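You operate a simulated robot arm through the tools that you are given. There is no shell and no other tool.

You run a simulated two-armed robot. Do the job below in one go: nothing can be reset, and whatever is moved stays where it is left.

JOB
Test the panel stop button on the running cup machine.
Fine: press Start, push the panel stop button in, pull it out again, press Reset, then turn the main switch off.

The check looks at the end state, three seconds after you hand in, the way a careful person would. Anything else that was tipped, shoved, dropped, spilled or broken makes it a failure.

ROBOT AND FRAMES
Two 7-joint arms with two-finger parallel grippers on one trunk that stands fixed in place. Base frame: the origin is at the foot of the trunk, x ahead of it, y to its left, z up. Lengths are in m, angles in degrees, forces in N, time in s.
The left shoulder is at [0.071, 0.156, 1.18], the right one opposite. Payload 3.91 kg a hand.
The TCP of each hand is the grasp point between the finger pads, 0.03 m short of the fingertips. In the tool frame z runs along the fingers and y along their closing line. The gripper opens to 0.11 m. The fingers are 0.02 m wide and 0.01 m thick; the gripper's body (0.048 by 0.112 m) begins 0.055 m behind the TCP.
Orientation is that of the tool frame in the base frame, as a unit quaternion [w, x, y, z]. With the fingers straight down and closing along the base's y, the tool's x points along the base's -x, its y along +y and its z along -z.

CONTROLS
- The arms move only by the tool nudge_tool. It takes "left_commands", "right_commands" or both (then of equal length, played together; a hand with none holds still); each is a list of rows, each a list of 7 numbers: the shift along the base's x, y, z in units of 30 mm (1.0 is 30 mm), then the turn, a rotation vector about the base's x, y, z in units of 6 degrees (1.0 is 6 degrees), then the opening, from 0 (shut) to 1 (fully open). In form: [[dx, dy, dz, wx, wy, wz, claw], ...]. A call has 1 to 20 rows; each row shifts and turns the commanded pose from where the row before left it. A call with a number of a shift or a turn outside -1 to 1 is refused whole. Rows are played at 5 a second. More than 0.05 m and 8.6 degrees between two rows, or a gripper value outside its range, and nothing of the call is played. Where a pose cannot be reached the arm comes as near as it can. A force on the tool above 90 N (or 10 N above the force at the start of the call, whichever is more), or a blocked arm, ends the call early, and 0.2 s more pass. Each finger travels about 0.108 m/s and halts on what it meets, pressing with about 30 N; the grip force reading is that of the motor and also rises with nothing between the fingers. The clock runs only during rows and for 0.2 s after the last one: add rows that do not move to give the fingers time. The reply holds the time, the measured pose of the TCP, the force on the tool along the base axes, the opening and the grip force, in the units named above and with some noise, with the torque about the TCP (base axes, N m) and any sound that the robot's microphone picked up.
- Cameras (640 x 400 px; columns grow to the right, rows downward): "scene" is now at [0.1365, 0.0365, 1.4433]; the picture's right is [0.36, -0.93, 0.00], its down [-0.18, -0.07, -0.98] and it looks along [0.92, 0.35, -0.20] (base axes); focal length 263 px, centre (320, 200). "left" rides on the left gripper at [0.072, -0.017, -0.103] in its tool frame; the picture's right is [0.23, 0.97, 0.00], its down [-0.76, 0.18, -0.62] and it looks along [-0.61, 0.14, 0.78] (tool axes); focal length 222 px, centre (320, 200). "right" rides on the right gripper at [0.072, 0.017, -0.103] in its tool frame; the picture's right is [-0.23, 0.97, 0.00], its down [-0.76, -0.18, -0.62] and it looks along [-0.61, -0.14, 0.78] (tool axes); focal length 222 px, centre (320, 200). There is no depth. A picture from a camera that has moved, and an enlarged one, comes with that camera's place and axes in the base frame and with its lens.
- get_image(camera): a new picture of that camera. It takes no simulated time.
- raise_lower(by): slides the trunk up (or, below 0, down) by that many m; the arms and the scene camera ride with it, the base frame stays. It gives what a move gives, with no picture.
- turn_head(pan, tilt): turns the head with the scene camera to pan (to the left, within 86 degrees either way) and tilt (down, from -29 to 69), counted from straight ahead of the robot. It gives what a move gives.
- inspect(camera, box): a new picture of the part [left, top, right, bottom] of that camera's present view, enlarged. It takes no simulated time.
- finish_job(): hands the job in; it is judged then, once.

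Nothing tells you positions but the pictures and the camera data. Unless the task says otherwise, let go and move clear before handing in.

The tools are called after "Emit:" by a JSON object that holds its "fn" and its "kwargs". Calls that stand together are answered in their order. nudge_tool: Moves the arms, as the interface text tells. Its arguments: {"type":"object","properties":{"left_commands":{"type":"array","items":{"type":"array","items":{"type":"number"}}},"right_commands":{"type":"array","items":{"type":"array","items":{"type":"number"}}}},"required":[]} The other tools are called the same way: raise_lower (by) slides the trunk up or down; turn_head (pan, tilt) turns the head that bears the scene camera; get_image (camera) takes a picture; inspect (camera, box) takes an enlarged picture of a part of a camera's view; finish_job () hands the job in.

At the start:

```text
t: 0.0
left_ee_pos: [0.4472, 0.5354, 1.4222]
left_tool_rot: [0.0, 0.0, 1.0, 0.001]
left_contact_force: [-0.4, -0.3, 0.5]
left_torque: [0.01, -0.01, 0.01]
left_width: 0.1097
left_finger_force: 0.1
right_ee_pos: [0.7346, 0.0781, 1.4582]
right_tool_rot: [0.0, 0.0, 1.0, 0.0]
right_contact_force: [-0.1, 0.1, -0.4]
right_torque: [-0.01, -0.01, 0.02]
right_width: 0.1098
right_finger_force: 0.1
trunk travel left (down, up): [-0.625, 0.315]
head pan, tilt: [21.1, 11.3]
```

scene: 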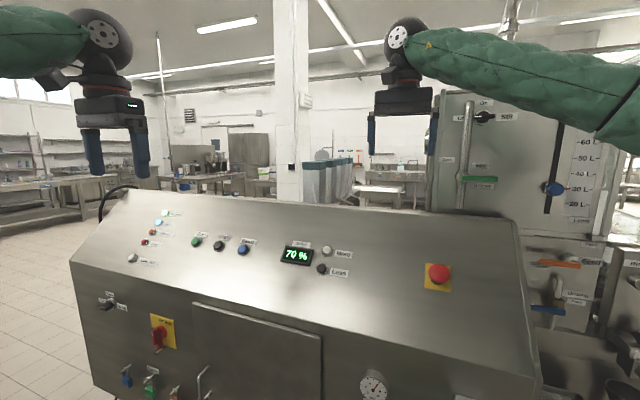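
right: 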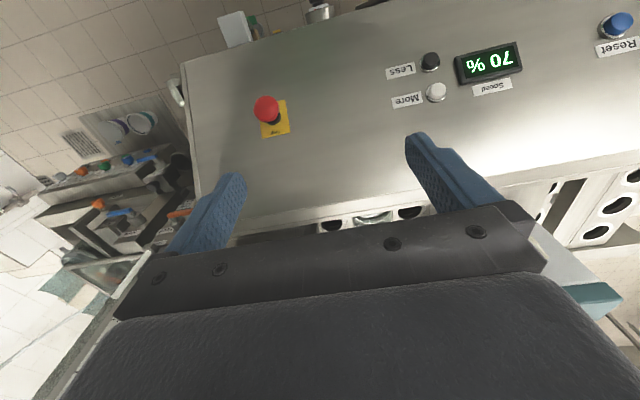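
left: 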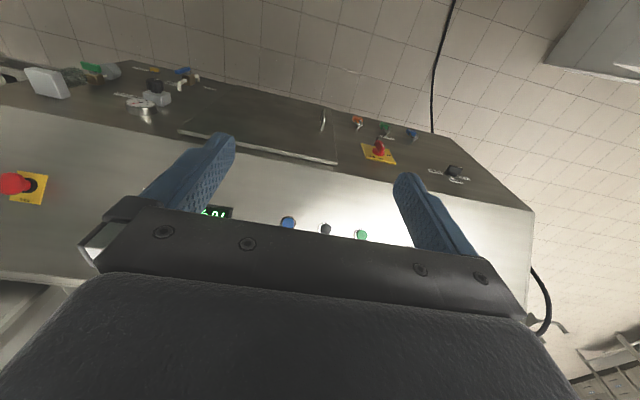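

I see a steel machine with a sloped console (lamps, Start/Stop/Reset buttons, a 70 % display, a red mushroom button on a yellow plate) and a red-yellow main switch on the front. I'll look closer at the labels before moving anything.

Emit:
{"fn": "inspect", "kwargs": {"camera": "scene", "box": [100, 190, 300, 315]}}

Emit:
{"fn": "inspect", "kwargs": {"camera": "scene", "box": [270, 220, 470, 345]}}

Emit:
{"fn": "inspect", "kwargs": {"camera": "scene", "box": [70, 280, 262, 400]}}

Emit:
{"fn": "inspect", "kwargs": {"camera": "scene", "box": [430, 80, 640, 340]}}

```text
3.20 times, centred on (200, 252) of scene
camera zoom: at [0.1365, 0.0365, 1.4433], right [0.36, -0.93, 0.0], down [-0.18, -0.07, -0.98], along [0.92, 0.35, -0.2], focal length 841 px, centre (704, 32)
```

zoom: 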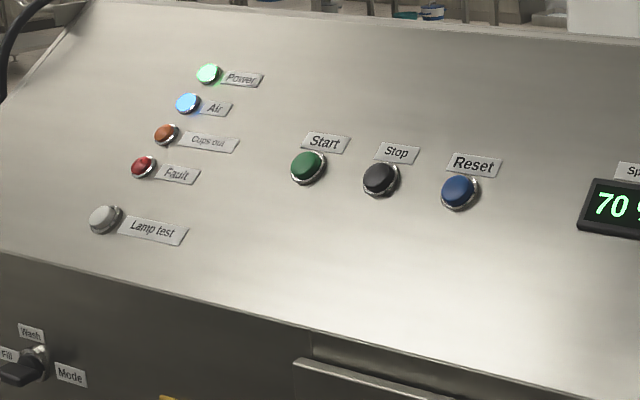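

```text
3.20 times, centred on (370, 282) of scene
camera zoom: at [0.1365, 0.0365, 1.4433], right [0.36, -0.93, 0.0], down [-0.18, -0.07, -0.98], along [0.92, 0.35, -0.2], focal length 841 px, centre (160, -64)
```

zoom: 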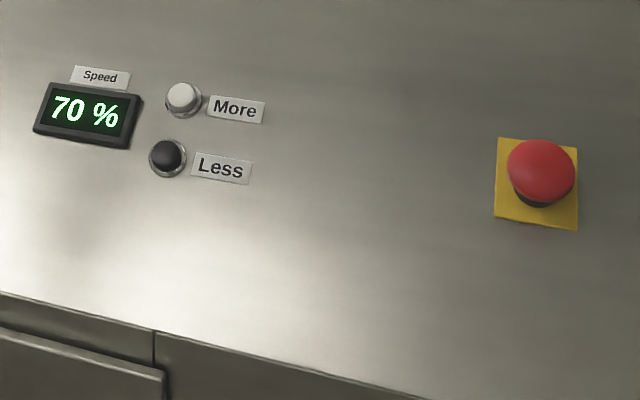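

```text
3.33 times, centred on (166, 340) of scene
camera zoom: at [0.1365, 0.0365, 1.4433], right [0.36, -0.93, 0.0], down [-0.18, -0.07, -0.98], along [0.92, 0.35, -0.2], focal length 876 px, centre (833, -267)
```

zoom: 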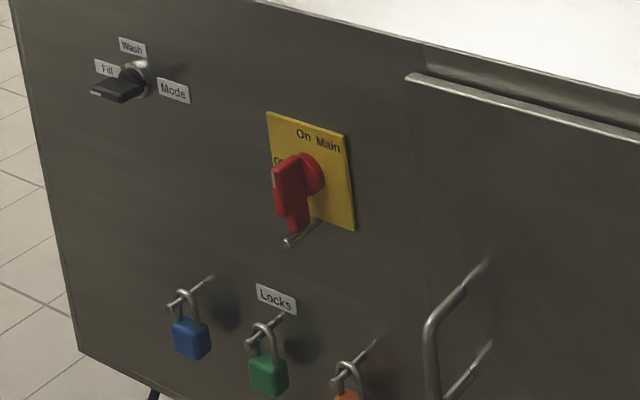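

```text
1.54 times, centred on (535, 210) of scene
camera zoom: at [0.1365, 0.0365, 1.4433], right [0.36, -0.93, 0.0], down [-0.18, -0.07, -0.98], along [0.92, 0.35, -0.2], focal length 404 px, centre (-11, 185)
```

zoom: 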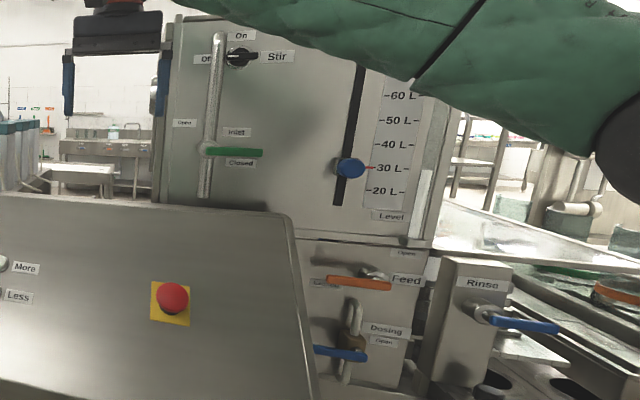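

The console runs parallel to the base y axis. By triangulation Start is near [0.75, 0.71, 1.14], the mushroom stop near [0.765, -0.02, 1.15] and the main switch near [0.62, 0.75, 0.9]. Next I'll turn the head to see the main switch and the surroundings better.

Emit:
{"fn": "turn_head", "kwargs": {"pan": 45, "tilt": 35}}

Emit:
{"fn": "get_image", "kwargs": {"camera": "scene"}}

Emit:
{"fn": "inspect", "kwargs": {"camera": "scene", "box": [240, 180, 400, 280]}}

```text
t: 0.9
left_ee_pos: [0.4467, 0.5343, 1.4226]
left_tool_rot: [0.0, 0.0, 1.0, 0.0]
left_contact_force: [-0.2, 0.1, -0.4]
left_torque: [-0.01, 0.0, 0.01]
left_width: 0.1101
left_finger_force: 0.1
right_ee_pos: [0.7348, 0.0807, 1.4567]
right_tool_rot: [-0.001, 0.0, 1.0, 0.0]
right_contact_force: [0.0, 0.1, 0.2]
right_torque: [0.03, 0.0, 0.07]
right_width: 0.11
right_finger_force: 0.0
trunk travel left (down, up): [-0.625, 0.315]
head pan, tilt: [45.0, 35.0]
```

```text
taken
camera scene: at [0.1119, 0.0652, 1.4053], right [0.71, -0.71, 0.0], down [-0.41, -0.41, -0.82], along [0.58, 0.58, -0.57], focal length 263 px, centre (320, 200)
```

scene: 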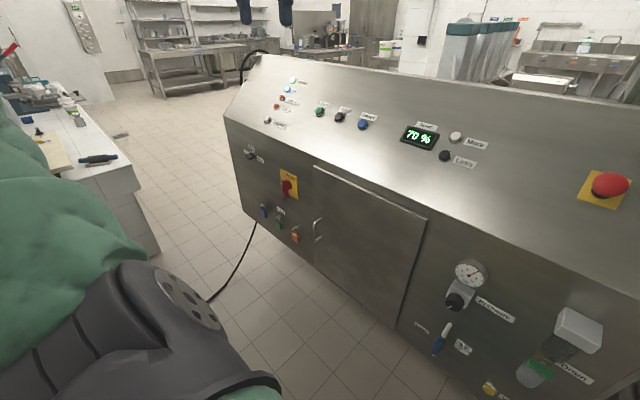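

```text
4.00 times, centred on (320, 230) of scene
camera zoom: at [0.1119, 0.0652, 1.4053], right [0.71, -0.71, 0.0], down [-0.41, -0.41, -0.82], along [0.58, 0.58, -0.57], focal length 1051 px, centre (320, 80)
```

zoom: 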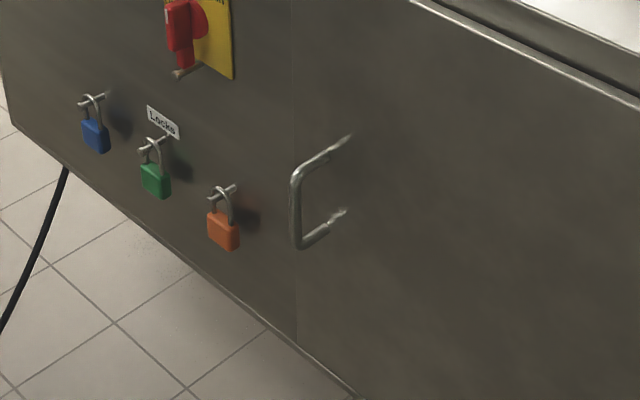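

The whole console front is visible now: mode knob, main switch, lock pegs, door, regulator and drain. I'll zoom on the main switch and the lamps.

Emit:
{"fn": "inspect", "kwargs": {"camera": "scene", "box": [230, 140, 342, 210]}}

Emit:
{"fn": "inspect", "kwargs": {"camera": "scene", "box": [250, 65, 410, 165]}}

Emit:
{"fn": "inspect", "kwargs": {"camera": "scene", "box": [400, 100, 640, 250]}}

Emit:
{"fn": "inspect", "kwargs": {"camera": "scene", "box": [400, 240, 640, 390]}}

```text
5.71 times, centred on (286, 175) of scene
camera zoom: at [0.1119, 0.0652, 1.4053], right [0.71, -0.71, 0.0], down [-0.41, -0.41, -0.82], along [0.58, 0.58, -0.57], focal length 1502 px, centre (514, 343)
```

zoom: 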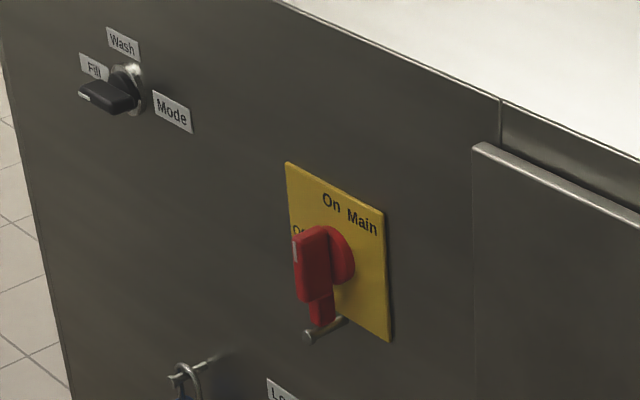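

```text
4.00 times, centred on (330, 115) of scene
camera zoom: at [0.1119, 0.0652, 1.4053], right [0.71, -0.71, 0.0], down [-0.41, -0.41, -0.82], along [0.58, 0.58, -0.57], focal length 1051 px, centre (280, 540)
```

zoom: 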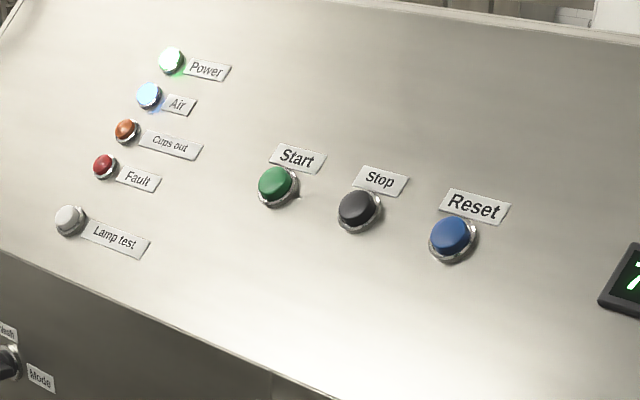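

```text
2.67 times, centred on (520, 175) of scene
camera zoom: at [0.1119, 0.0652, 1.4053], right [0.71, -0.71, 0.0], down [-0.41, -0.41, -0.82], along [0.58, 0.58, -0.57], focal length 701 px, centre (-213, 267)
```

zoom: 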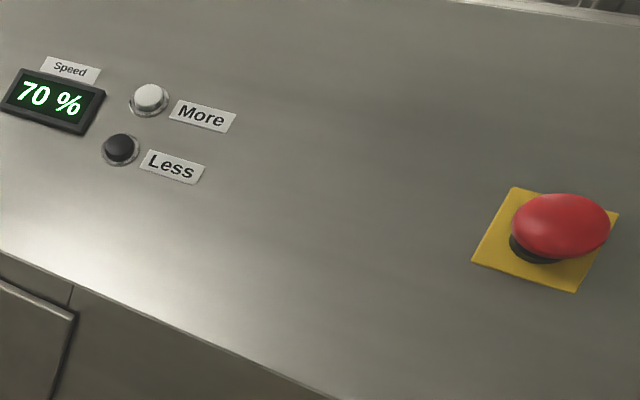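

```text
2.67 times, centred on (520, 315) of scene
camera zoom: at [0.1119, 0.0652, 1.4053], right [0.71, -0.71, 0.0], down [-0.41, -0.41, -0.82], along [0.58, 0.58, -0.57], focal length 701 px, centre (-213, -107)
```

zoom: 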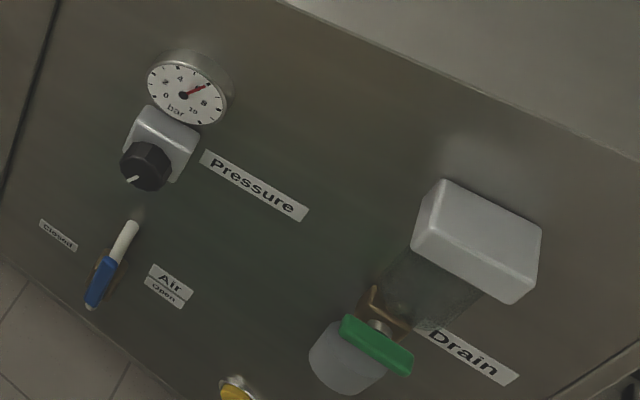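

Main is at On with Off to its left, and the panel stop is the red mushroom on the yellow plate. I'll bring both tools to a standoff square to the ~33° panel, the left over Start (shut) and the right over the mushroom (open), and look again.

Emit:
{"fn": "nudge_tool", "kwargs": {"left_commands": [[0.75, 0.587, -0.4, 0, -0.55, 0, 0], [0.75, 0.587, -0.4, 0, -0.55, 0, 0], [0.75, 0.587, -0.4, 0, -0.55, 0, 0], [0.75, 0.587, -0.4, 0, -0.55, 0, 0], [0.75, 0.587, -0.4, 0, -0.55, 0, 0], [0.75, 0.587, -0.4, 0, -0.55, 0, 0], [0.75, 0.587, -0.4, 0, -0.55, 0, 0], [0.75, 0.587, -0.4, 0, -0.55, 0, 0], [0.75, 0.587, -0.4, 0, -0.55, 0, 0], [0.75, 0.587, -0.4, 0, -0.55, 0, 0], [0, 0, 0, 0, 0, 0, 0], [0, 0, 0, 0, 0, 0, 0]], "right_commands": [[-0.173, -0.32, -0.45, 0, -0.55, 0, 1], [-0.173, -0.32, -0.45, 0, -0.55, 0, 1], [-0.173, -0.32, -0.45, 0, -0.55, 0, 1], [-0.173, -0.32, -0.45, 0, -0.55, 0, 1], [-0.173, -0.32, -0.45, 0, -0.55, 0, 1], [-0.173, -0.32, -0.45, 0, -0.55, 0, 1], [-0.173, -0.32, -0.45, 0, -0.55, 0, 1], [-0.173, -0.32, -0.45, 0, -0.55, 0, 1], [-0.173, -0.32, -0.45, 0, -0.55, 0, 1], [-0.173, -0.32, -0.45, 0, -0.55, 0, 1], [0, 0, 0, 0, 0, 0, 1], [0, 0, 0, 0, 0, 0, 1]]}}

Emit:
{"fn": "get_image", "kwargs": {"camera": "left"}}

Emit:
{"fn": "get_image", "kwargs": {"camera": "right"}}

Emit:
{"fn": "get_image", "kwargs": {"camera": "scene"}}

```text
t: 3.5
left_ee_pos: [0.6722, 0.7129, 1.3032]
left_tool_rot: [0.284, -0.001, 0.959, 0.0]
left_contact_force: [0.1, 0.9, -0.9]
left_torque: [0.0, 0.02, 0.02]
left_width: 0.0001
left_finger_force: 29.9
right_ee_pos: [0.6833, -0.0158, 1.3235]
right_tool_rot: [0.283, 0.0, 0.959, 0.0]
right_contact_force: [0.2, 0.5, -0.6]
right_torque: [-0.01, -0.02, 0.01]
right_width: 0.11
right_finger_force: 0.0
trunk travel left (down, up): [-0.625, 0.315]
head pan, tilt: [45.0, 35.0]
```

```text
taken
camera left: at [0.5551, 0.6959, 1.3513], right [-0.19, 0.97, -0.12], down [0.3, 0.18, 0.94], along [0.94, 0.14, -0.32], focal length 222 px, centre (320, 200)
```

left: 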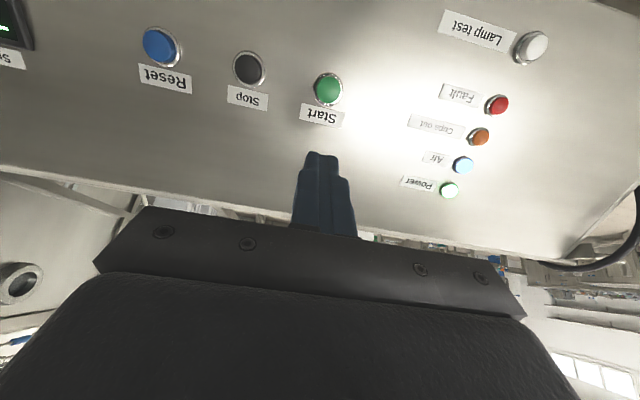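

```text
taken
camera right: at [0.5648, 0.0002, 1.3701], right [0.19, 0.97, 0.12], down [0.3, -0.18, 0.94], along [0.93, -0.14, -0.33], focal length 222 px, centre (320, 200)
```

right: 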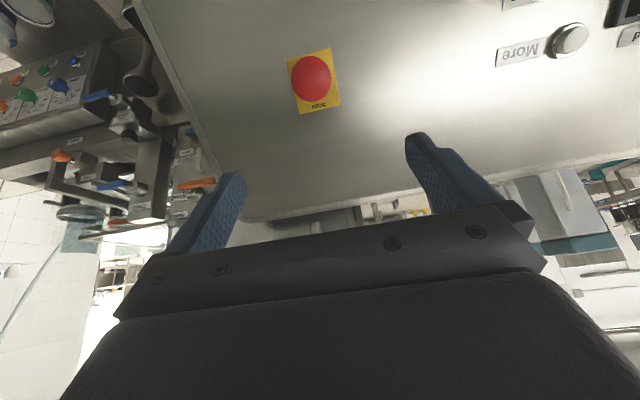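

```text
taken
camera scene: at [0.112, 0.0653, 1.4052], right [0.71, -0.71, 0.0], down [-0.41, -0.41, -0.82], along [0.58, 0.58, -0.57], focal length 263 px, centre (320, 200)
```

scene: 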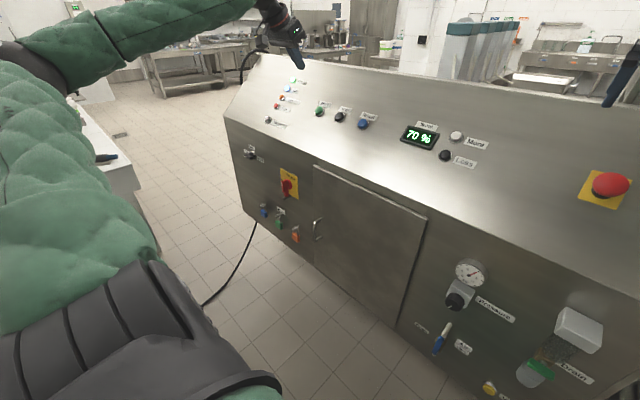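

Re-triangulating (Start ≈ [0.757, 0.716, 1.142], mushroom cap ≈ [0.754, -0.018, 1.163], its plate ≈ [0.779, -0.018, 1.14]) shows the panel slopes nearer 45°. I'll tilt both tools another 12°, move closer and check again.

Emit:
{"fn": "nudge_tool", "kwargs": {"left_commands": [[0.14, 0.02, -0.65, 0, -0.4, 0, 0], [0.14, 0.02, -0.65, 0, -0.4, 0, 0], [0.14, 0.02, -0.65, 0, -0.4, 0, 0], [0.14, 0.02, -0.65, 0, -0.4, 0, 0], [0.14, 0.02, -0.65, 0, -0.4, 0, 0], [0, 0, 0, 0, 0, 0, 0]], "right_commands": [[0, -0.013, -0.6, 0, -0.4, 0, 1], [0, -0.013, -0.6, 0, -0.4, 0, 1], [0, -0.013, -0.6, 0, -0.4, 0, 1], [0, -0.013, -0.6, 0, -0.4, 0, 1], [0, -0.013, -0.6, 0, -0.4, 0, 1], [0, 0, 0, 0, 0, 0, 1]]}}

Emit:
{"fn": "get_image", "kwargs": {"camera": "left"}}

Emit:
{"fn": "get_image", "kwargs": {"camera": "right"}}

Emit:
{"fn": "get_image", "kwargs": {"camera": "scene"}}

```text
t: 4.9
left_ee_pos: [0.6919, 0.7144, 1.2078]
left_tool_rot: [0.382, 0.0, 0.924, 0.001]
left_contact_force: [0.5, -0.4, 0.1]
left_torque: [0.02, 0.0, 0.05]
left_width: 0.0
left_finger_force: 30.0
right_ee_pos: [0.6813, -0.0184, 1.2311]
right_tool_rot: [0.382, 0.0, 0.924, 0.0]
right_contact_force: [-0.1, 0.1, -0.7]
right_torque: [0.03, 0.03, 0.02]
right_width: 0.1099
right_finger_force: 0.0
trunk travel left (down, up): [-0.625, 0.315]
head pan, tilt: [45.0, 35.0]
```

```text
taken
camera left: at [0.5684, 0.6984, 1.2283], right [-0.16, 0.97, -0.16], down [0.1, 0.18, 0.98], along [0.98, 0.14, -0.12], focal length 222 px, centre (320, 200)
```

left: 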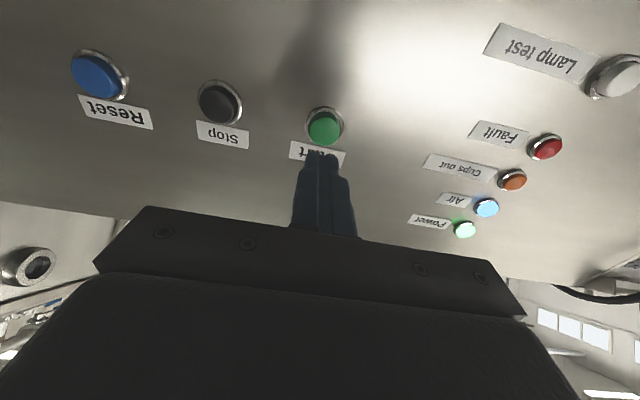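

```text
taken
camera right: at [0.5555, -0.0017, 1.2528], right [0.16, 0.97, 0.16], down [0.1, -0.18, 0.98], along [0.98, -0.14, -0.12], focal length 222 px, centre (320, 200)
```

right: 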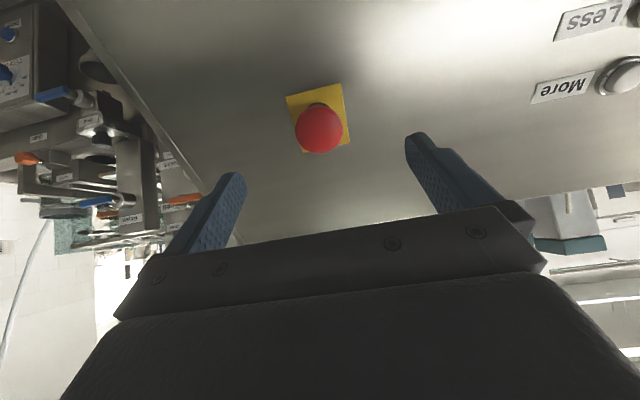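

```text
taken
camera scene: at [0.1118, 0.0654, 1.4052], right [0.71, -0.71, 0.0], down [-0.41, -0.41, -0.82], along [0.58, 0.58, -0.57], focal length 263 px, centre (320, 200)
```

scene: 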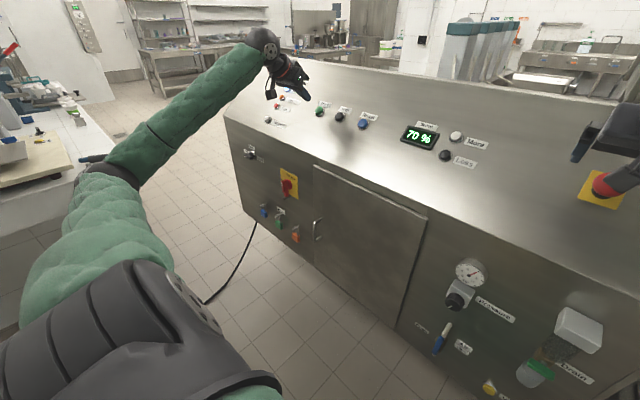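

The tool axes are now nearly square to the panel, with Start about 65–75 mm ahead of the left fingertips and the mushroom cap about 68 mm ahead of the right ones. I'll close the right hand and bring both nearer without touching.

Emit:
{"fn": "nudge_tool", "kwargs": {"left_commands": [[0.295, 0.033, -0.295, 0, 0, 0, 0], [0.295, 0.033, -0.295, 0, 0, 0, 0], [0.295, 0.033, -0.295, 0, 0, 0, 0], [0.295, 0.033, -0.295, 0, 0, 0, 0], [0, 0, 0, 0, 0, 0, 0]], "right_commands": [[0, 0, 0, 0, 0, 0, 0], [0.2, 0, -0.2, 0, 0, 0, 0], [0.2, 0, -0.2, 0, 0, 0, 0], [0.2, 0, -0.2, 0, 0, 0, 0], [0.2, 0, -0.2, 0, 0, 0, 0]]}}

Emit:
{"fn": "get_image", "kwargs": {"camera": "left"}}

Emit:
{"fn": "get_image", "kwargs": {"camera": "right"}}

Emit:
{"fn": "inspect", "kwargs": {"camera": "scene", "box": [230, 55, 390, 155]}}

```text
t: 6.1
left_ee_pos: [0.7285, 0.7196, 1.1709]
left_tool_rot: [0.383, 0.0, 0.924, 0.001]
left_contact_force: [-0.4, 0.3, -0.8]
left_torque: [0.02, -0.03, 0.03]
left_width: 0.0002
left_finger_force: 29.8
right_ee_pos: [0.7066, -0.0182, 1.2087]
right_tool_rot: [0.383, -0.001, 0.924, 0.0]
right_contact_force: [-0.6, -0.3, 0.0]
right_torque: [0.01, 0.02, 0.02]
right_width: 0.0
right_finger_force: 29.9
trunk travel left (down, up): [-0.625, 0.315]
head pan, tilt: [45.0, 35.0]
```

```text
taken
camera left: at [0.6037, 0.7022, 1.1928], right [-0.16, 0.97, -0.16], down [0.1, 0.18, 0.98], along [0.98, 0.14, -0.12], focal length 222 px, centre (320, 200)
```

left: 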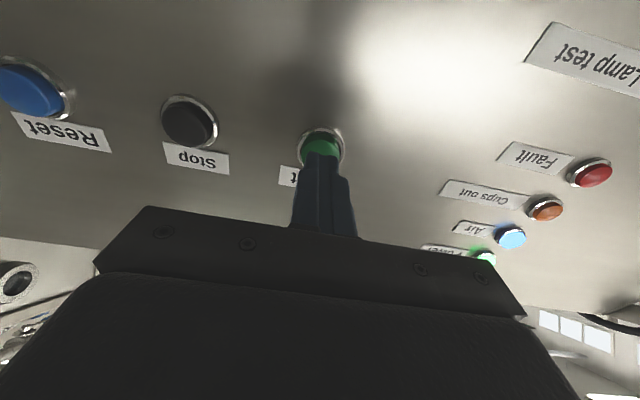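

```text
taken
camera right: at [0.582, -0.0022, 1.2301], right [0.16, 0.97, 0.16], down [0.1, -0.18, 0.98], along [0.98, -0.14, -0.12], focal length 222 px, centre (320, 200)
```

right: 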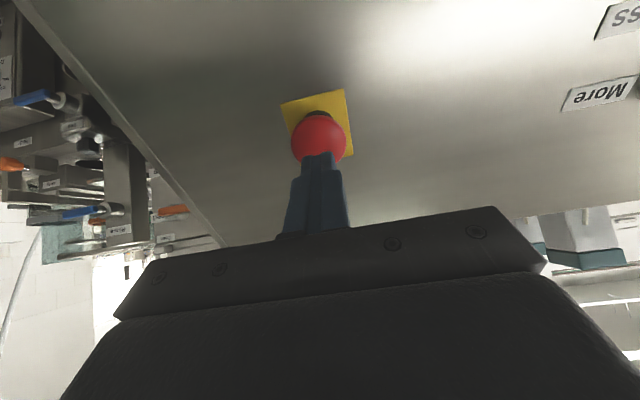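

```text
4.00 times, centred on (310, 105) of scene
camera zoom: at [0.1118, 0.065, 1.4052], right [0.71, -0.71, 0.0], down [-0.41, -0.41, -0.82], along [0.58, 0.58, -0.57], focal length 1051 px, centre (360, 580)
```

zoom: 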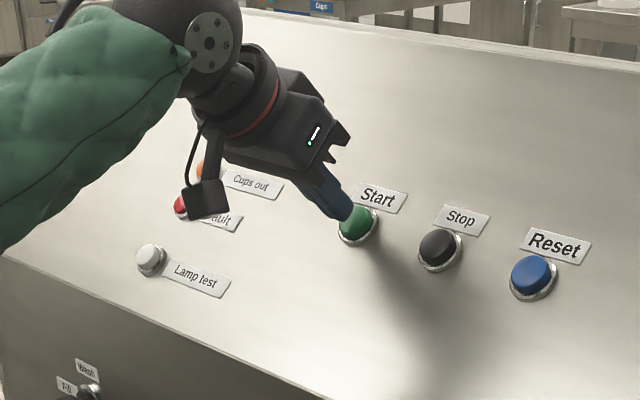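

The left fingertips sit right over Start and the right ones just off the mushroom cap. Now I'll press Start with small steps along the tool axis, watching force and sound.

Emit:
{"fn": "nudge_tool", "kwargs": {"left_commands": [[0.1, 0, -0.1, 0, 0, 0, 0], [0.1, 0, -0.1, 0, 0, 0, 0], [0.1, 0, -0.1, 0, 0, 0, 0]]}}

```text
t: 6.9
left_ee_pos: [0.7379, 0.7196, 1.1624]
left_tool_rot: [0.383, 0.0, 0.924, 0.0]
left_contact_force: [-0.1, 0.6, 0.3]
left_torque: [0.0, 0.04, 0.0]
left_width: 0.0001
left_finger_force: 30.5
right_ee_pos: [0.7062, -0.0186, 1.2082]
right_tool_rot: [0.382, 0.001, 0.924, -0.001]
right_contact_force: [0.4, -0.1, -0.4]
right_torque: [0.02, -0.02, 0.03]
right_width: 0.0001
right_finger_force: 29.9
trunk travel left (down, up): [-0.625, 0.315]
head pan, tilt: [45.0, 35.0]
```

No contact yet, so the button top is a little deeper than estimated. I'll keep going in small steps.

Emit:
{"fn": "nudge_tool", "kwargs": {"left_commands": [[0.1, 0, -0.1, 0, 0, 0, 0], [0.1, 0, -0.1, 0, 0, 0, 0]]}}

Emit:
{"fn": "inspect", "kwargs": {"camera": "scene", "box": [270, 80, 370, 142]}}

Emit:
{"fn": "inspect", "kwargs": {"camera": "left", "box": [260, 100, 388, 180]}}

```text
t: 7.5
left_ee_pos: [0.74, 0.7181, 1.1587]
left_tool_rot: [0.384, 0.0, 0.924, 0.001]
left_contact_force: [-5.5, 2.7, 10.7]
left_torque: [0.07, -0.01, 0.07]
left_width: 0.0
left_finger_force: 29.9
right_ee_pos: [0.7057, -0.0178, 1.2103]
right_tool_rot: [0.382, 0.0, 0.924, 0.0]
right_contact_force: [-0.7, -0.7, -0.4]
right_torque: [0.01, 0.01, 0.0]
right_width: 0.0
right_finger_force: 30.4
trunk travel left (down, up): [-0.625, 0.315]
head pan, tilt: [45.0, 35.0]
heard: click
```

```text
6.40 times, centred on (320, 111) of scene
camera zoom: at [0.1101, 0.0649, 1.4056], right [0.71, -0.71, 0.0], down [-0.4, -0.41, -0.82], along [0.58, 0.58, -0.57], focal length 1682 px, centre (320, 770)
```

zoom: 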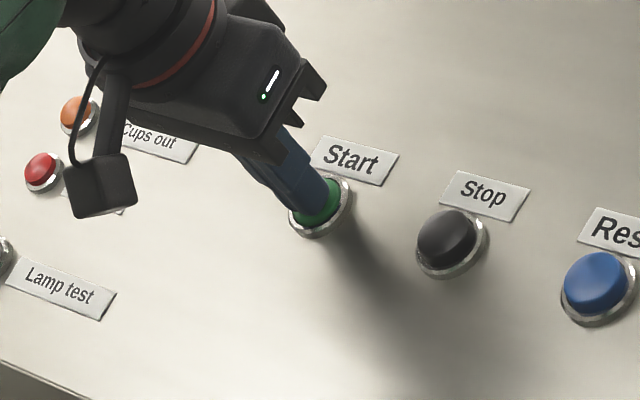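

```text
5.00 times, centred on (324, 140) of left
camera zoom: at [0.6167, 0.7022, 1.1802], right [-0.16, 0.97, -0.16], down [0.09, 0.18, 0.98], along [0.98, 0.14, -0.12], focal length 1111 px, centre (300, 500)
```

zoom: 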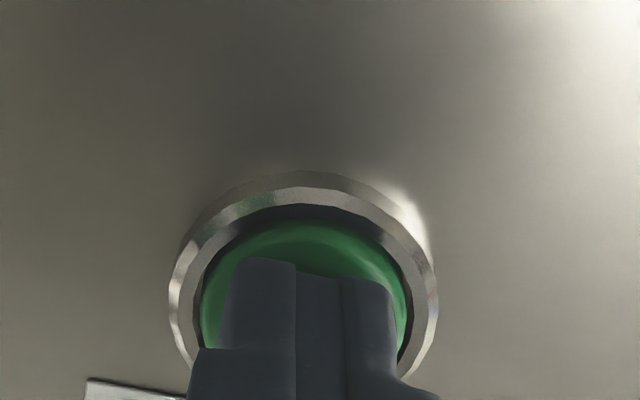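

A click was heard at about 12 N, so Start is pressed in. I'll back the left hand off and check that the machine is running.

Emit:
{"fn": "nudge_tool", "kwargs": {"left_commands": [[-0.3, 0, 0.3, 0, 0, 0, 0], [-0.4, 0, 0.4, 0, 0, 0, 0], [-0.5, 0, 0.5, 0, 0, 0, 0]]}}

Emit:
{"fn": "get_image", "kwargs": {"camera": "scene"}}

Emit:
{"fn": "get_image", "kwargs": {"camera": "left"}}

```text
t: 8.3
left_ee_pos: [0.7073, 0.7188, 1.192]
left_tool_rot: [0.383, 0.0, 0.924, -0.001]
left_contact_force: [-0.1, 0.2, 0.6]
left_torque: [0.0, -0.01, 0.02]
left_width: 0.0
left_finger_force: 30.0
right_ee_pos: [0.7068, -0.0191, 1.2088]
right_tool_rot: [0.383, 0.0, 0.924, 0.001]
right_contact_force: [-0.2, 0.5, 0.7]
right_torque: [0.0, -0.03, -0.01]
right_width: 0.0
right_finger_force: 30.0
trunk travel left (down, up): [-0.625, 0.315]
head pan, tilt: [45.0, 35.0]
```

```text
taken
camera scene: at [0.1117, 0.0652, 1.4052], right [0.71, -0.71, 0.0], down [-0.41, -0.41, -0.82], along [0.58, 0.58, -0.57], focal length 263 px, centre (320, 200)
```

scene: 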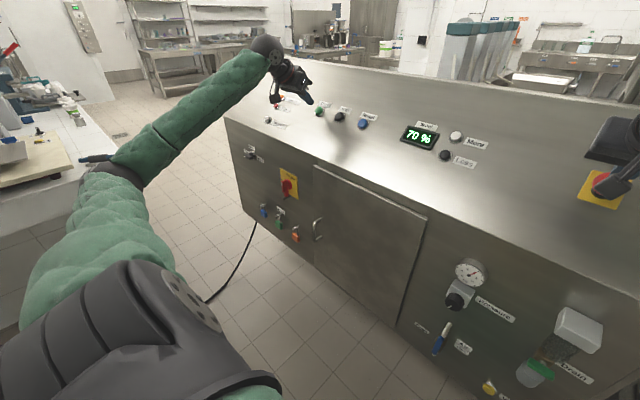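

```text
taken
camera left: at [0.5833, 0.7018, 1.2135], right [-0.16, 0.97, -0.16], down [0.1, 0.18, 0.98], along [0.98, 0.14, -0.12], focal length 222 px, centre (320, 200)
```

left: 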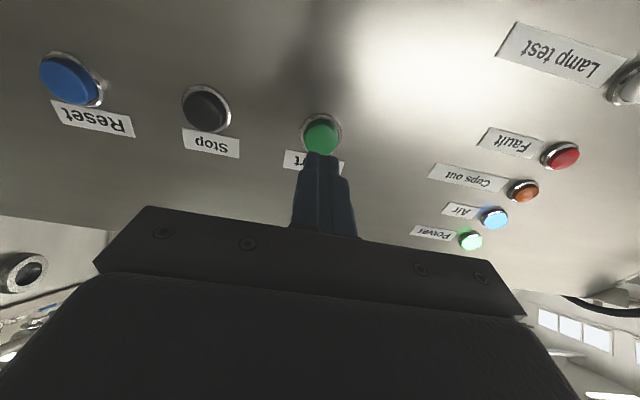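

Start clicked and sprang back; lamps show Power and Air with no fault. I want evidence that the machine is actually running, so I'll zoom in on the Start lens and look over the console.

Emit:
{"fn": "inspect", "kwargs": {"camera": "left", "box": [260, 100, 388, 180]}}

Emit:
{"fn": "turn_head", "kwargs": {"pan": 10, "tilt": 12}}

Emit:
{"fn": "get_image", "kwargs": {"camera": "scene"}}

Emit:
{"fn": "inspect", "kwargs": {"camera": "scene", "box": [0, 180, 320, 380]}}

```text
5.00 times, centred on (324, 140) of left
camera zoom: at [0.5833, 0.7018, 1.2135], right [-0.16, 0.97, -0.16], down [0.1, 0.18, 0.98], along [0.98, 0.14, -0.12], focal length 1111 px, centre (300, 500)
```

zoom: 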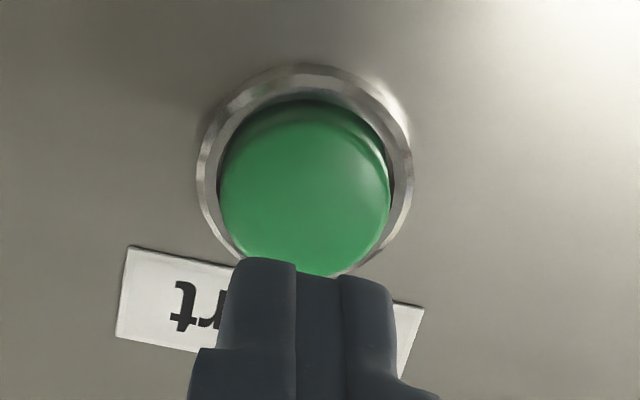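

```text
t: 9.3
left_ee_pos: [0.708, 0.7177, 1.1908]
left_tool_rot: [0.383, 0.0, 0.924, -0.001]
left_contact_force: [0.4, 0.0, 0.2]
left_torque: [0.01, -0.03, 0.02]
left_width: 0.0
left_finger_force: 29.7
right_ee_pos: [0.7077, -0.0176, 1.2084]
right_tool_rot: [0.383, -0.001, 0.924, 0.0]
right_contact_force: [-0.2, 0.9, -0.6]
right_torque: [-0.01, -0.02, 0.01]
right_width: 0.0
right_finger_force: 29.6
trunk travel left (down, up): [-0.625, 0.315]
head pan, tilt: [10.0, 12.0]
```

```text
taken
camera scene: at [0.1414, 0.0193, 1.442], right [0.17, -0.98, 0.0], down [-0.21, -0.04, -0.98], along [0.96, 0.17, -0.21], focal length 263 px, centre (320, 200)
```

scene: 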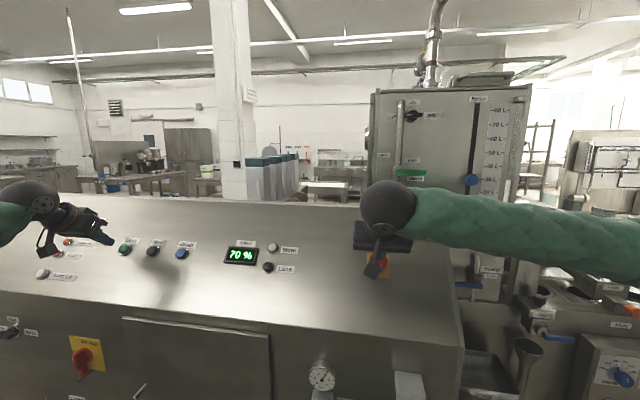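

```text
2.00 times, centred on (160, 280) of scene
camera zoom: at [0.1414, 0.0193, 1.442], right [0.17, -0.98, 0.0], down [-0.21, -0.04, -0.98], along [0.96, 0.17, -0.21], focal length 526 px, centre (640, 40)
```

zoom: 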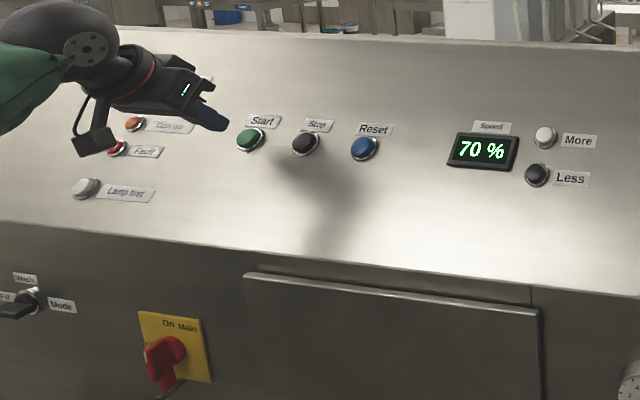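

The Start lens itself gives no clear running sign. I'll look to the right of the console where the tank and cup line are, to find moving parts.

Emit:
{"fn": "turn_head", "kwargs": {"pan": -35, "tilt": 22}}

Emit:
{"fn": "get_image", "kwargs": {"camera": "scene"}}

Emit:
{"fn": "get_image", "kwargs": {"camera": "right"}}

```text
t: 10.4
left_ee_pos: [0.7082, 0.7197, 1.1917]
left_tool_rot: [0.383, 0.0, 0.924, 0.0]
left_contact_force: [0.2, 0.9, 0.3]
left_torque: [0.02, 0.0, 0.02]
left_width: 0.0
left_finger_force: 29.9
right_ee_pos: [0.7067, -0.0177, 1.2089]
right_tool_rot: [0.383, 0.0, 0.924, 0.0]
right_contact_force: [-0.1, 0.0, -0.6]
right_torque: [-0.01, -0.01, -0.02]
right_width: 0.0001
right_finger_force: 29.9
trunk travel left (down, up): [-0.625, 0.315]
head pan, tilt: [-35.0, 22.0]
```

```text
taken
camera scene: at [0.1257, -0.0501, 1.4258], right [-0.57, -0.82, 0.0], down [-0.31, 0.21, -0.93], along [0.76, -0.53, -0.37], focal length 263 px, centre (320, 200)
```

scene: 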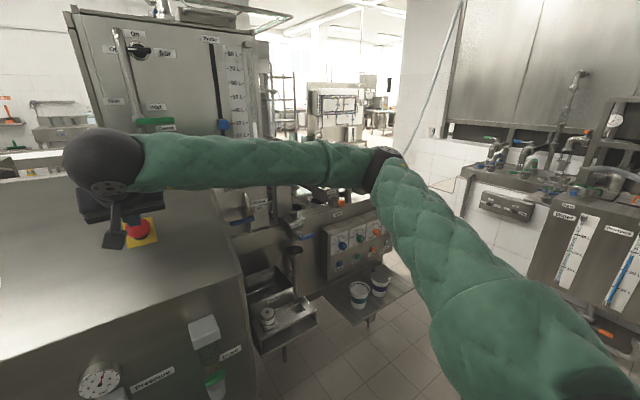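

```text
taken
camera right: at [0.582, -0.002, 1.2302], right [0.16, 0.97, 0.16], down [0.1, -0.18, 0.98], along [0.98, -0.14, -0.12], focal length 222 px, centre (320, 200)
```

right: 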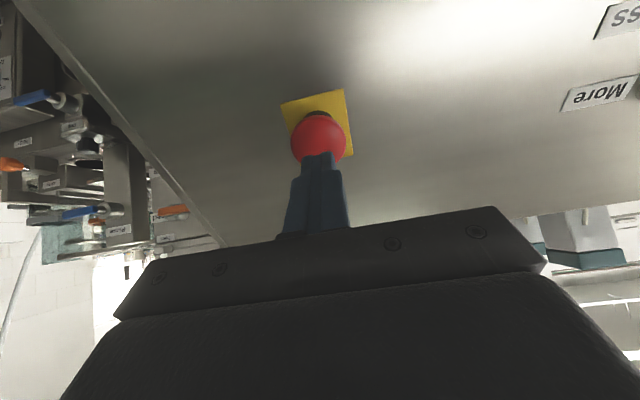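

There is another small control box and two cups at the outfeed on the right. I'll zoom there to look for running signs and to be sure which stop button is the panel's.

Emit:
{"fn": "inspect", "kwargs": {"camera": "scene", "box": [230, 180, 430, 305]}}

Emit:
{"fn": "inspect", "kwargs": {"camera": "scene", "box": [230, 260, 390, 360]}}

Emit:
{"fn": "inspect", "kwargs": {"camera": "right", "box": [270, 80, 366, 140]}}

```text
3.20 times, centred on (330, 242) of scene
camera zoom: at [0.1257, -0.0501, 1.4258], right [-0.57, -0.82, 0.0], down [-0.31, 0.21, -0.93], along [0.76, -0.53, -0.37], focal length 841 px, centre (288, 64)
```

zoom: 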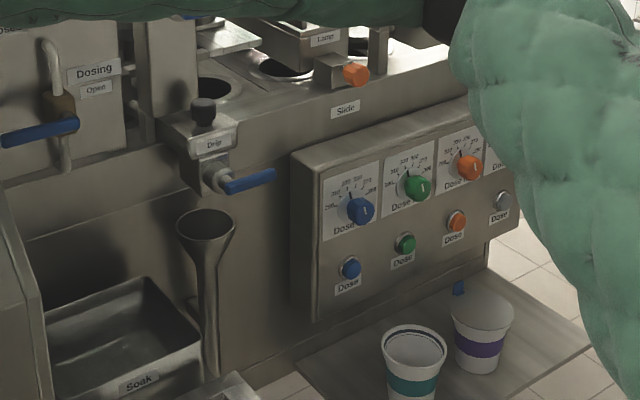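

```text
4.00 times, centred on (310, 310) of scene
camera zoom: at [0.1257, -0.0501, 1.4258], right [-0.57, -0.82, 0.0], down [-0.31, 0.21, -0.93], along [0.76, -0.53, -0.37], focal length 1051 px, centre (360, -240)
```

zoom: 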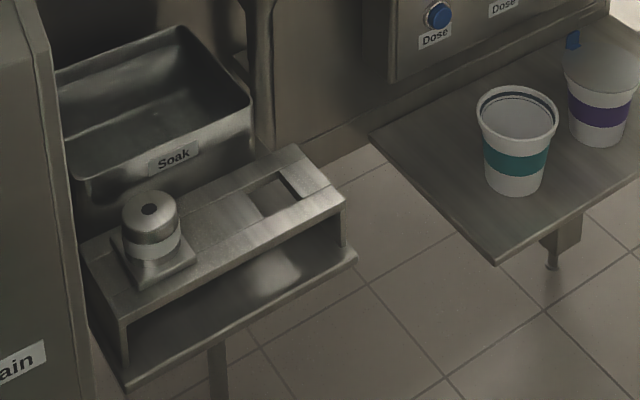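

```text
6.67 times, centred on (318, 110) of right
camera zoom: at [0.582, -0.002, 1.2302], right [0.16, 0.97, 0.16], down [0.1, -0.18, 0.98], along [0.98, -0.14, -0.12], focal length 1481 px, centre (333, 800)
```

zoom: 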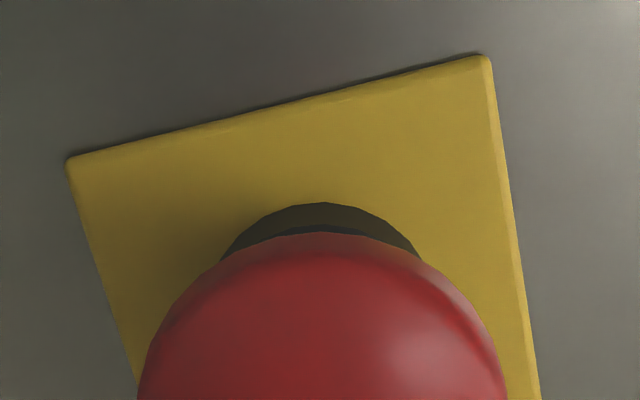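

Nothing on the right belongs to the console's own stop circuit, so the red mushroom on the panel is the right one. To see whether the machine runs, I'll raise the trunk a bit (both hands lift away from the panel) and look over the top.

Emit:
{"fn": "raise_lower", "kwargs": {"by": 0.25}}

Emit:
{"fn": "turn_head", "kwargs": {"pan": 25, "tilt": 25}}

Emit:
{"fn": "get_image", "kwargs": {"camera": "scene"}}

Emit:
{"fn": "get_image", "kwargs": {"camera": "left"}}

Emit:
{"fn": "get_image", "kwargs": {"camera": "right"}}

```text
t: 13.0
left_ee_pos: [0.7079, 0.7178, 1.4406]
left_tool_rot: [0.382, 0.001, 0.924, -0.001]
left_contact_force: [-0.4, -0.3, 0.5]
left_torque: [-0.01, 0.03, 0.01]
left_width: 0.0
left_finger_force: 30.2
right_ee_pos: [0.7067, -0.0187, 1.4591]
right_tool_rot: [0.382, 0.001, 0.924, -0.001]
right_contact_force: [-0.2, 0.0, -0.4]
right_torque: [-0.02, -0.01, -0.04]
right_width: 0.0
right_finger_force: 29.5
trunk travel left (down, up): [-0.875, 0.065]
head pan, tilt: [-35.0, 22.0]
```

```text
t: 14.3
left_ee_pos: [0.7076, 0.7191, 1.4404]
left_tool_rot: [0.383, 0.0, 0.924, -0.001]
left_contact_force: [0.4, 1.0, 0.0]
left_torque: [-0.03, -0.02, -0.04]
left_width: 0.0
left_finger_force: 30.2
right_ee_pos: [0.7062, -0.0181, 1.4589]
right_tool_rot: [0.383, 0.0, 0.924, 0.0]
right_contact_force: [0.0, -0.4, 0.0]
right_torque: [0.03, -0.04, 0.03]
right_width: 0.0
right_finger_force: 29.7
trunk travel left (down, up): [-0.875, 0.065]
head pan, tilt: [25.0, 25.0]
```

```text
taken
camera scene: at [0.1333, 0.042, 1.671], right [0.42, -0.91, 0.0], down [-0.38, -0.18, -0.91], along [0.82, 0.38, -0.42], focal length 263 px, centre (320, 200)
```

scene: 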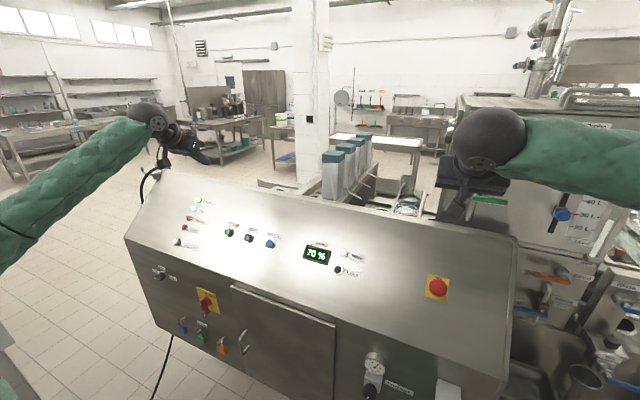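

```text
taken
camera left: at [0.5835, 0.7021, 1.4634], right [-0.16, 0.97, -0.16], down [0.1, 0.18, 0.98], along [0.98, 0.14, -0.12], focal length 222 px, centre (320, 200)
```

left: 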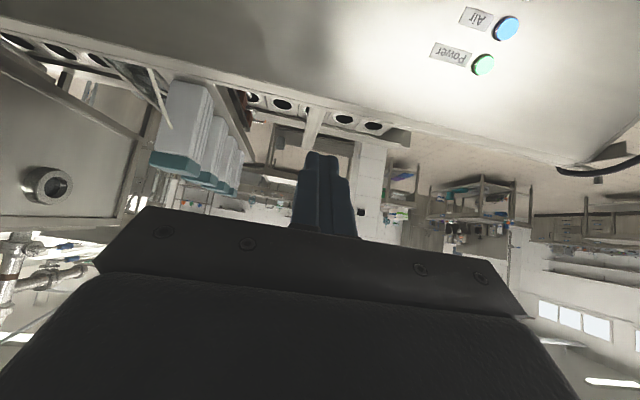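

```text
taken
camera right: at [0.5822, -0.0019, 1.4801], right [0.16, 0.97, 0.16], down [0.1, -0.18, 0.98], along [0.98, -0.14, -0.12], focal length 222 px, centre (320, 200)
```

right: 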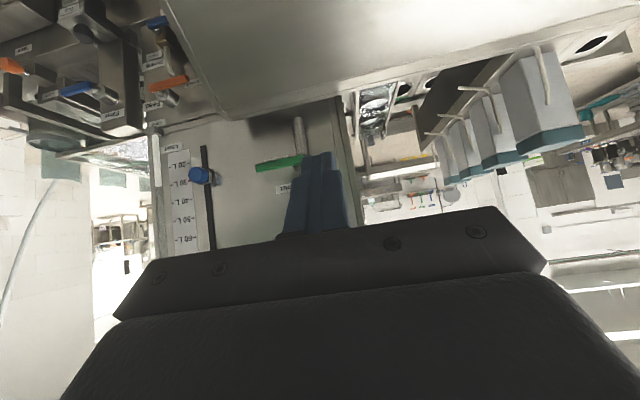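

From here I can see the cup line (hole plates under the teal-topped fillers) behind the console. I'll take two looks a second apart to see whether it moves.

Emit:
{"fn": "inspect", "kwargs": {"camera": "scene", "box": [240, 120, 440, 245]}}

Emit:
{"fn": "inspect", "kwargs": {"camera": "left", "box": [0, 0, 416, 260]}}

Emit:
{"fn": "nudge_tool", "kwargs": {"left_commands": [[0, 0, 0, 0, 0, 0, 0], [0, 0, 0, 0, 0, 0, 0], [0, 0, 0, 0, 0, 0, 0]]}}

Emit:
{"fn": "inspect", "kwargs": {"camera": "scene", "box": [240, 120, 440, 245]}}

Emit:
{"fn": "inspect", "kwargs": {"camera": "left", "box": [0, 0, 416, 260]}}

```text
3.20 times, centred on (340, 182) of scene
camera zoom: at [0.1333, 0.042, 1.671], right [0.42, -0.91, 0.0], down [-0.38, -0.18, -0.91], along [0.82, 0.38, -0.42], focal length 841 px, centre (256, 256)
```

zoom: 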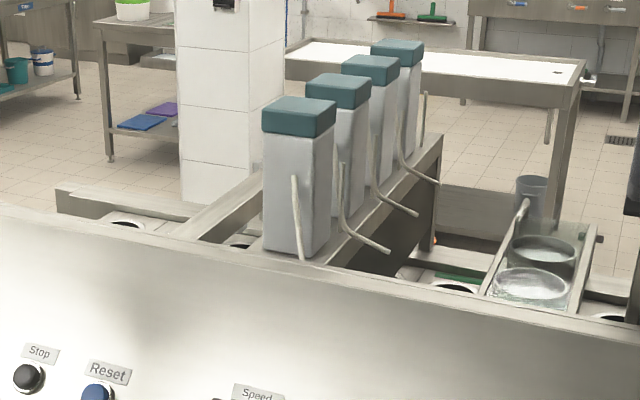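

```text
1.54 times, centred on (208, 130) of left
camera zoom: at [0.5835, 0.7021, 1.4634], right [-0.16, 0.97, -0.16], down [0.1, 0.18, 0.98], along [0.98, 0.14, -0.12], focal length 342 px, centre (492, 308)
```

zoom: 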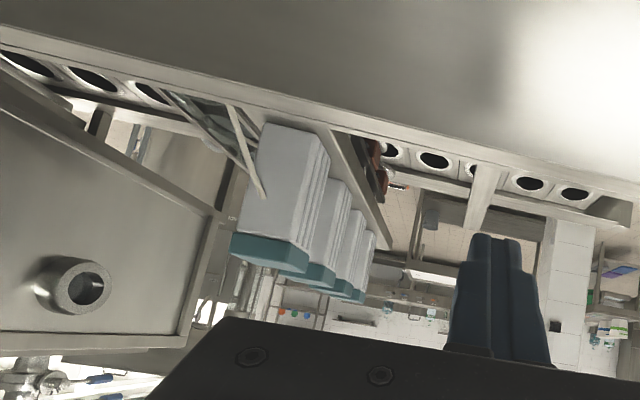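

```text
t: 15.1
left_ee_pos: [0.7072, 0.7199, 1.4401]
left_tool_rot: [0.383, 0.0, 0.924, 0.0]
left_contact_force: [-0.3, 0.5, -0.5]
left_torque: [0.03, 0.01, -0.01]
left_width: 0.0
left_finger_force: 29.9
right_ee_pos: [0.7066, -0.0171, 1.459]
right_tool_rot: [0.382, 0.0, 0.924, 0.0]
right_contact_force: [1.0, 0.4, 0.3]
right_torque: [-0.03, 0.0, 0.01]
right_width: 0.0
right_finger_force: 29.8
trunk travel left (down, up): [-0.875, 0.065]
head pan, tilt: [25.0, 25.0]
```

```text
3.20 times, centred on (340, 182) of scene
camera zoom: at [0.1332, 0.042, 1.671], right [0.42, -0.91, 0.0], down [-0.38, -0.18, -0.91], along [0.82, 0.38, -0.42], focal length 841 px, centre (256, 256)
```

zoom: 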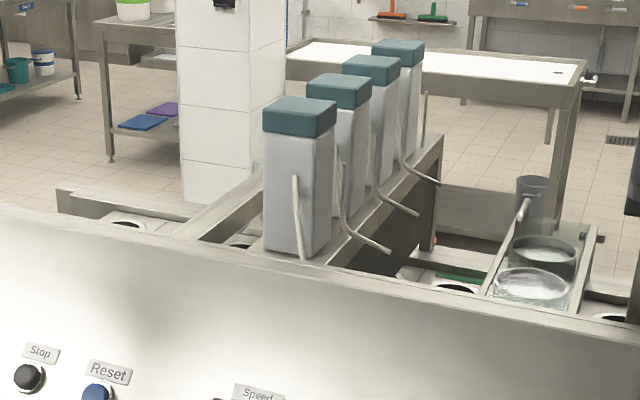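

```text
1.54 times, centred on (208, 130) of left
camera zoom: at [0.5834, 0.7021, 1.4634], right [-0.16, 0.97, -0.16], down [0.1, 0.18, 0.98], along [0.98, 0.14, -0.12], focal length 342 px, centre (492, 308)
```

zoom: 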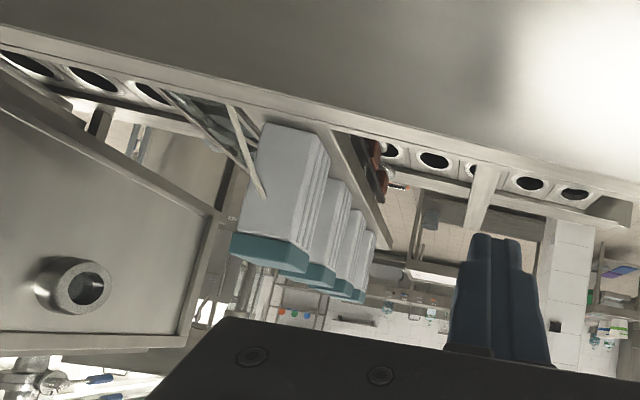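

No movement seen in 0.8 s, but the line may index in steps. I'll wait a few seconds and look again.

Emit:
{"fn": "nudge_tool", "kwargs": {"left_commands": [[0, 0, 0, 0, 0, 0, 0], [0, 0, 0, 0, 0, 0, 0], [0, 0, 0, 0, 0, 0, 0], [0, 0, 0, 0, 0, 0, 0], [0, 0, 0, 0, 0, 0, 0], [0, 0, 0, 0, 0, 0, 0], [0, 0, 0, 0, 0, 0, 0]]}}

Emit:
{"fn": "inspect", "kwargs": {"camera": "left", "box": [0, 0, 416, 260]}}

Emit:
{"fn": "inspect", "kwargs": {"camera": "scene", "box": [160, 180, 400, 330]}}

```text
t: 16.7
left_ee_pos: [0.7085, 0.7191, 1.4416]
left_tool_rot: [0.383, 0.0, 0.924, 0.0]
left_contact_force: [-0.8, -0.9, -0.9]
left_torque: [0.01, -0.03, 0.01]
left_width: 0.0
left_finger_force: 29.1
right_ee_pos: [0.7075, -0.0178, 1.4595]
right_tool_rot: [0.382, 0.0, 0.924, 0.0]
right_contact_force: [0.4, 0.8, -0.7]
right_torque: [0.03, -0.06, 0.01]
right_width: 0.0002
right_finger_force: 30.0
trunk travel left (down, up): [-0.875, 0.065]
head pan, tilt: [25.0, 25.0]
```

```text
1.54 times, centred on (208, 130) of left
camera zoom: at [0.5835, 0.7021, 1.4634], right [-0.16, 0.97, -0.16], down [0.1, 0.18, 0.98], along [0.98, 0.14, -0.12], focal length 342 px, centre (492, 308)
```

zoom: 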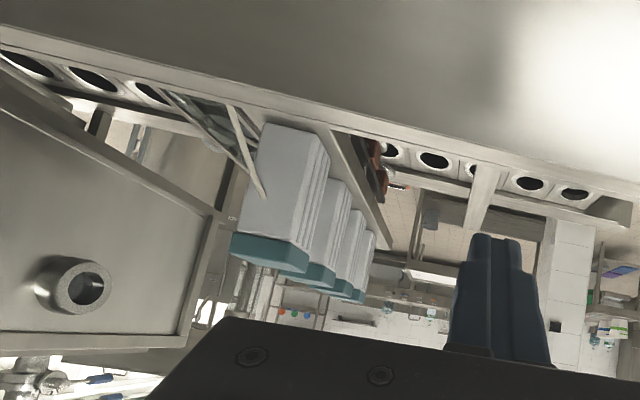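

```text
2.67 times, centred on (280, 255) of scene
camera zoom: at [0.1332, 0.042, 1.671], right [0.42, -0.91, 0.0], down [-0.38, -0.18, -0.91], along [0.82, 0.38, -0.42], focal length 701 px, centre (427, 53)
```

zoom: 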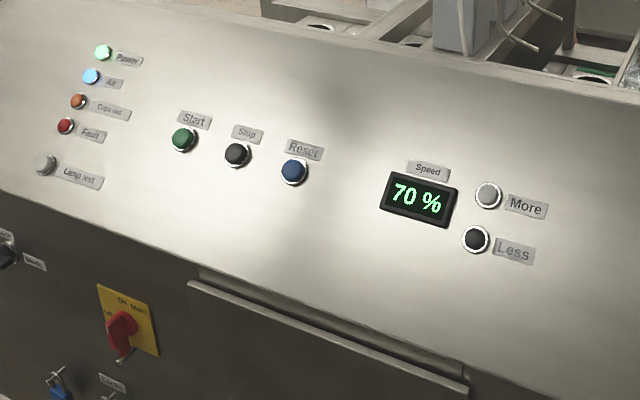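

Nothing visibly moves and no fault is shown. To be certain the start command took, I'll lower the trunk back and press Start once more, a little deeper and held about half a second.

Emit:
{"fn": "raise_lower", "kwargs": {"by": -0.25}}

Emit:
{"fn": "nudge_tool", "kwargs": {"left_commands": [[0.4, 0, -0.4, 0, 0, 0, 0], [0.4, 0, -0.4, 0, 0, 0, 0], [0.2, 0, -0.2, 0, 0, 0, 0], [0.1, 0, -0.1, 0, 0, 0, 0], [0.1, 0, -0.1, 0, 0, 0, 0], [0.1, 0, -0.1, 0, 0, 0, 0], [0, 0, 0, 0, 0, 0, 0], [0, 0, 0, 0, 0, 0, 0]]}}

Emit:
{"fn": "inspect", "kwargs": {"camera": "left", "box": [260, 100, 388, 180]}}

```text
t: 19.3
left_ee_pos: [0.7072, 0.7204, 1.1915]
left_tool_rot: [0.383, 0.001, 0.924, 0.0]
left_contact_force: [0.5, 1.5, -0.3]
left_torque: [0.03, 0.01, -0.02]
left_width: 0.0003
left_finger_force: 29.9
right_ee_pos: [0.7062, -0.0177, 1.2087]
right_tool_rot: [0.383, 0.0, 0.924, 0.0]
right_contact_force: [0.5, -0.4, 0.5]
right_torque: [0.0, 0.03, -0.02]
right_width: 0.0
right_finger_force: 29.8
trunk travel left (down, up): [-0.625, 0.315]
head pan, tilt: [25.0, 25.0]
```

```text
t: 21.1
left_ee_pos: [0.7421, 0.7187, 1.1575]
left_tool_rot: [0.385, 0.0, 0.923, 0.001]
left_contact_force: [-35.0, 7.8, 19.9]
left_torque: [0.2, 0.71, 0.05]
left_width: 0.0002
left_finger_force: 30.0
right_ee_pos: [0.7024, -0.0186, 1.2116]
right_tool_rot: [0.385, 0.0, 0.923, 0.0]
right_contact_force: [-0.6, -0.6, 1.1]
right_torque: [0.01, 0.0, 0.01]
right_width: 0.0003
right_finger_force: 30.2
trunk travel left (down, up): [-0.625, 0.315]
head pan, tilt: [25.0, 25.0]
heard: click
```

```text
5.00 times, centred on (324, 140) of left
camera zoom: at [0.6176, 0.702, 1.1797], right [-0.16, 0.97, -0.16], down [0.09, 0.18, 0.98], along [0.98, 0.14, -0.12], focal length 1111 px, centre (300, 500)
```

zoom: 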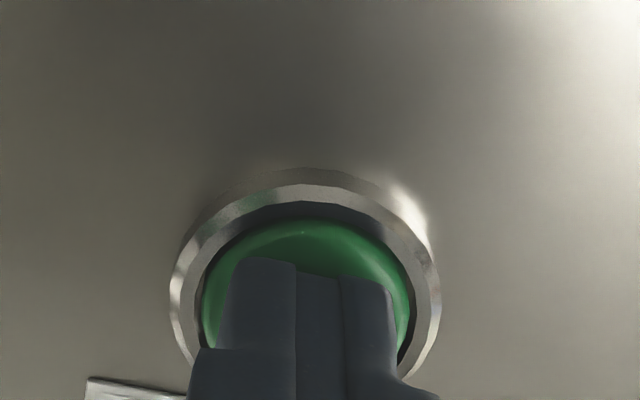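

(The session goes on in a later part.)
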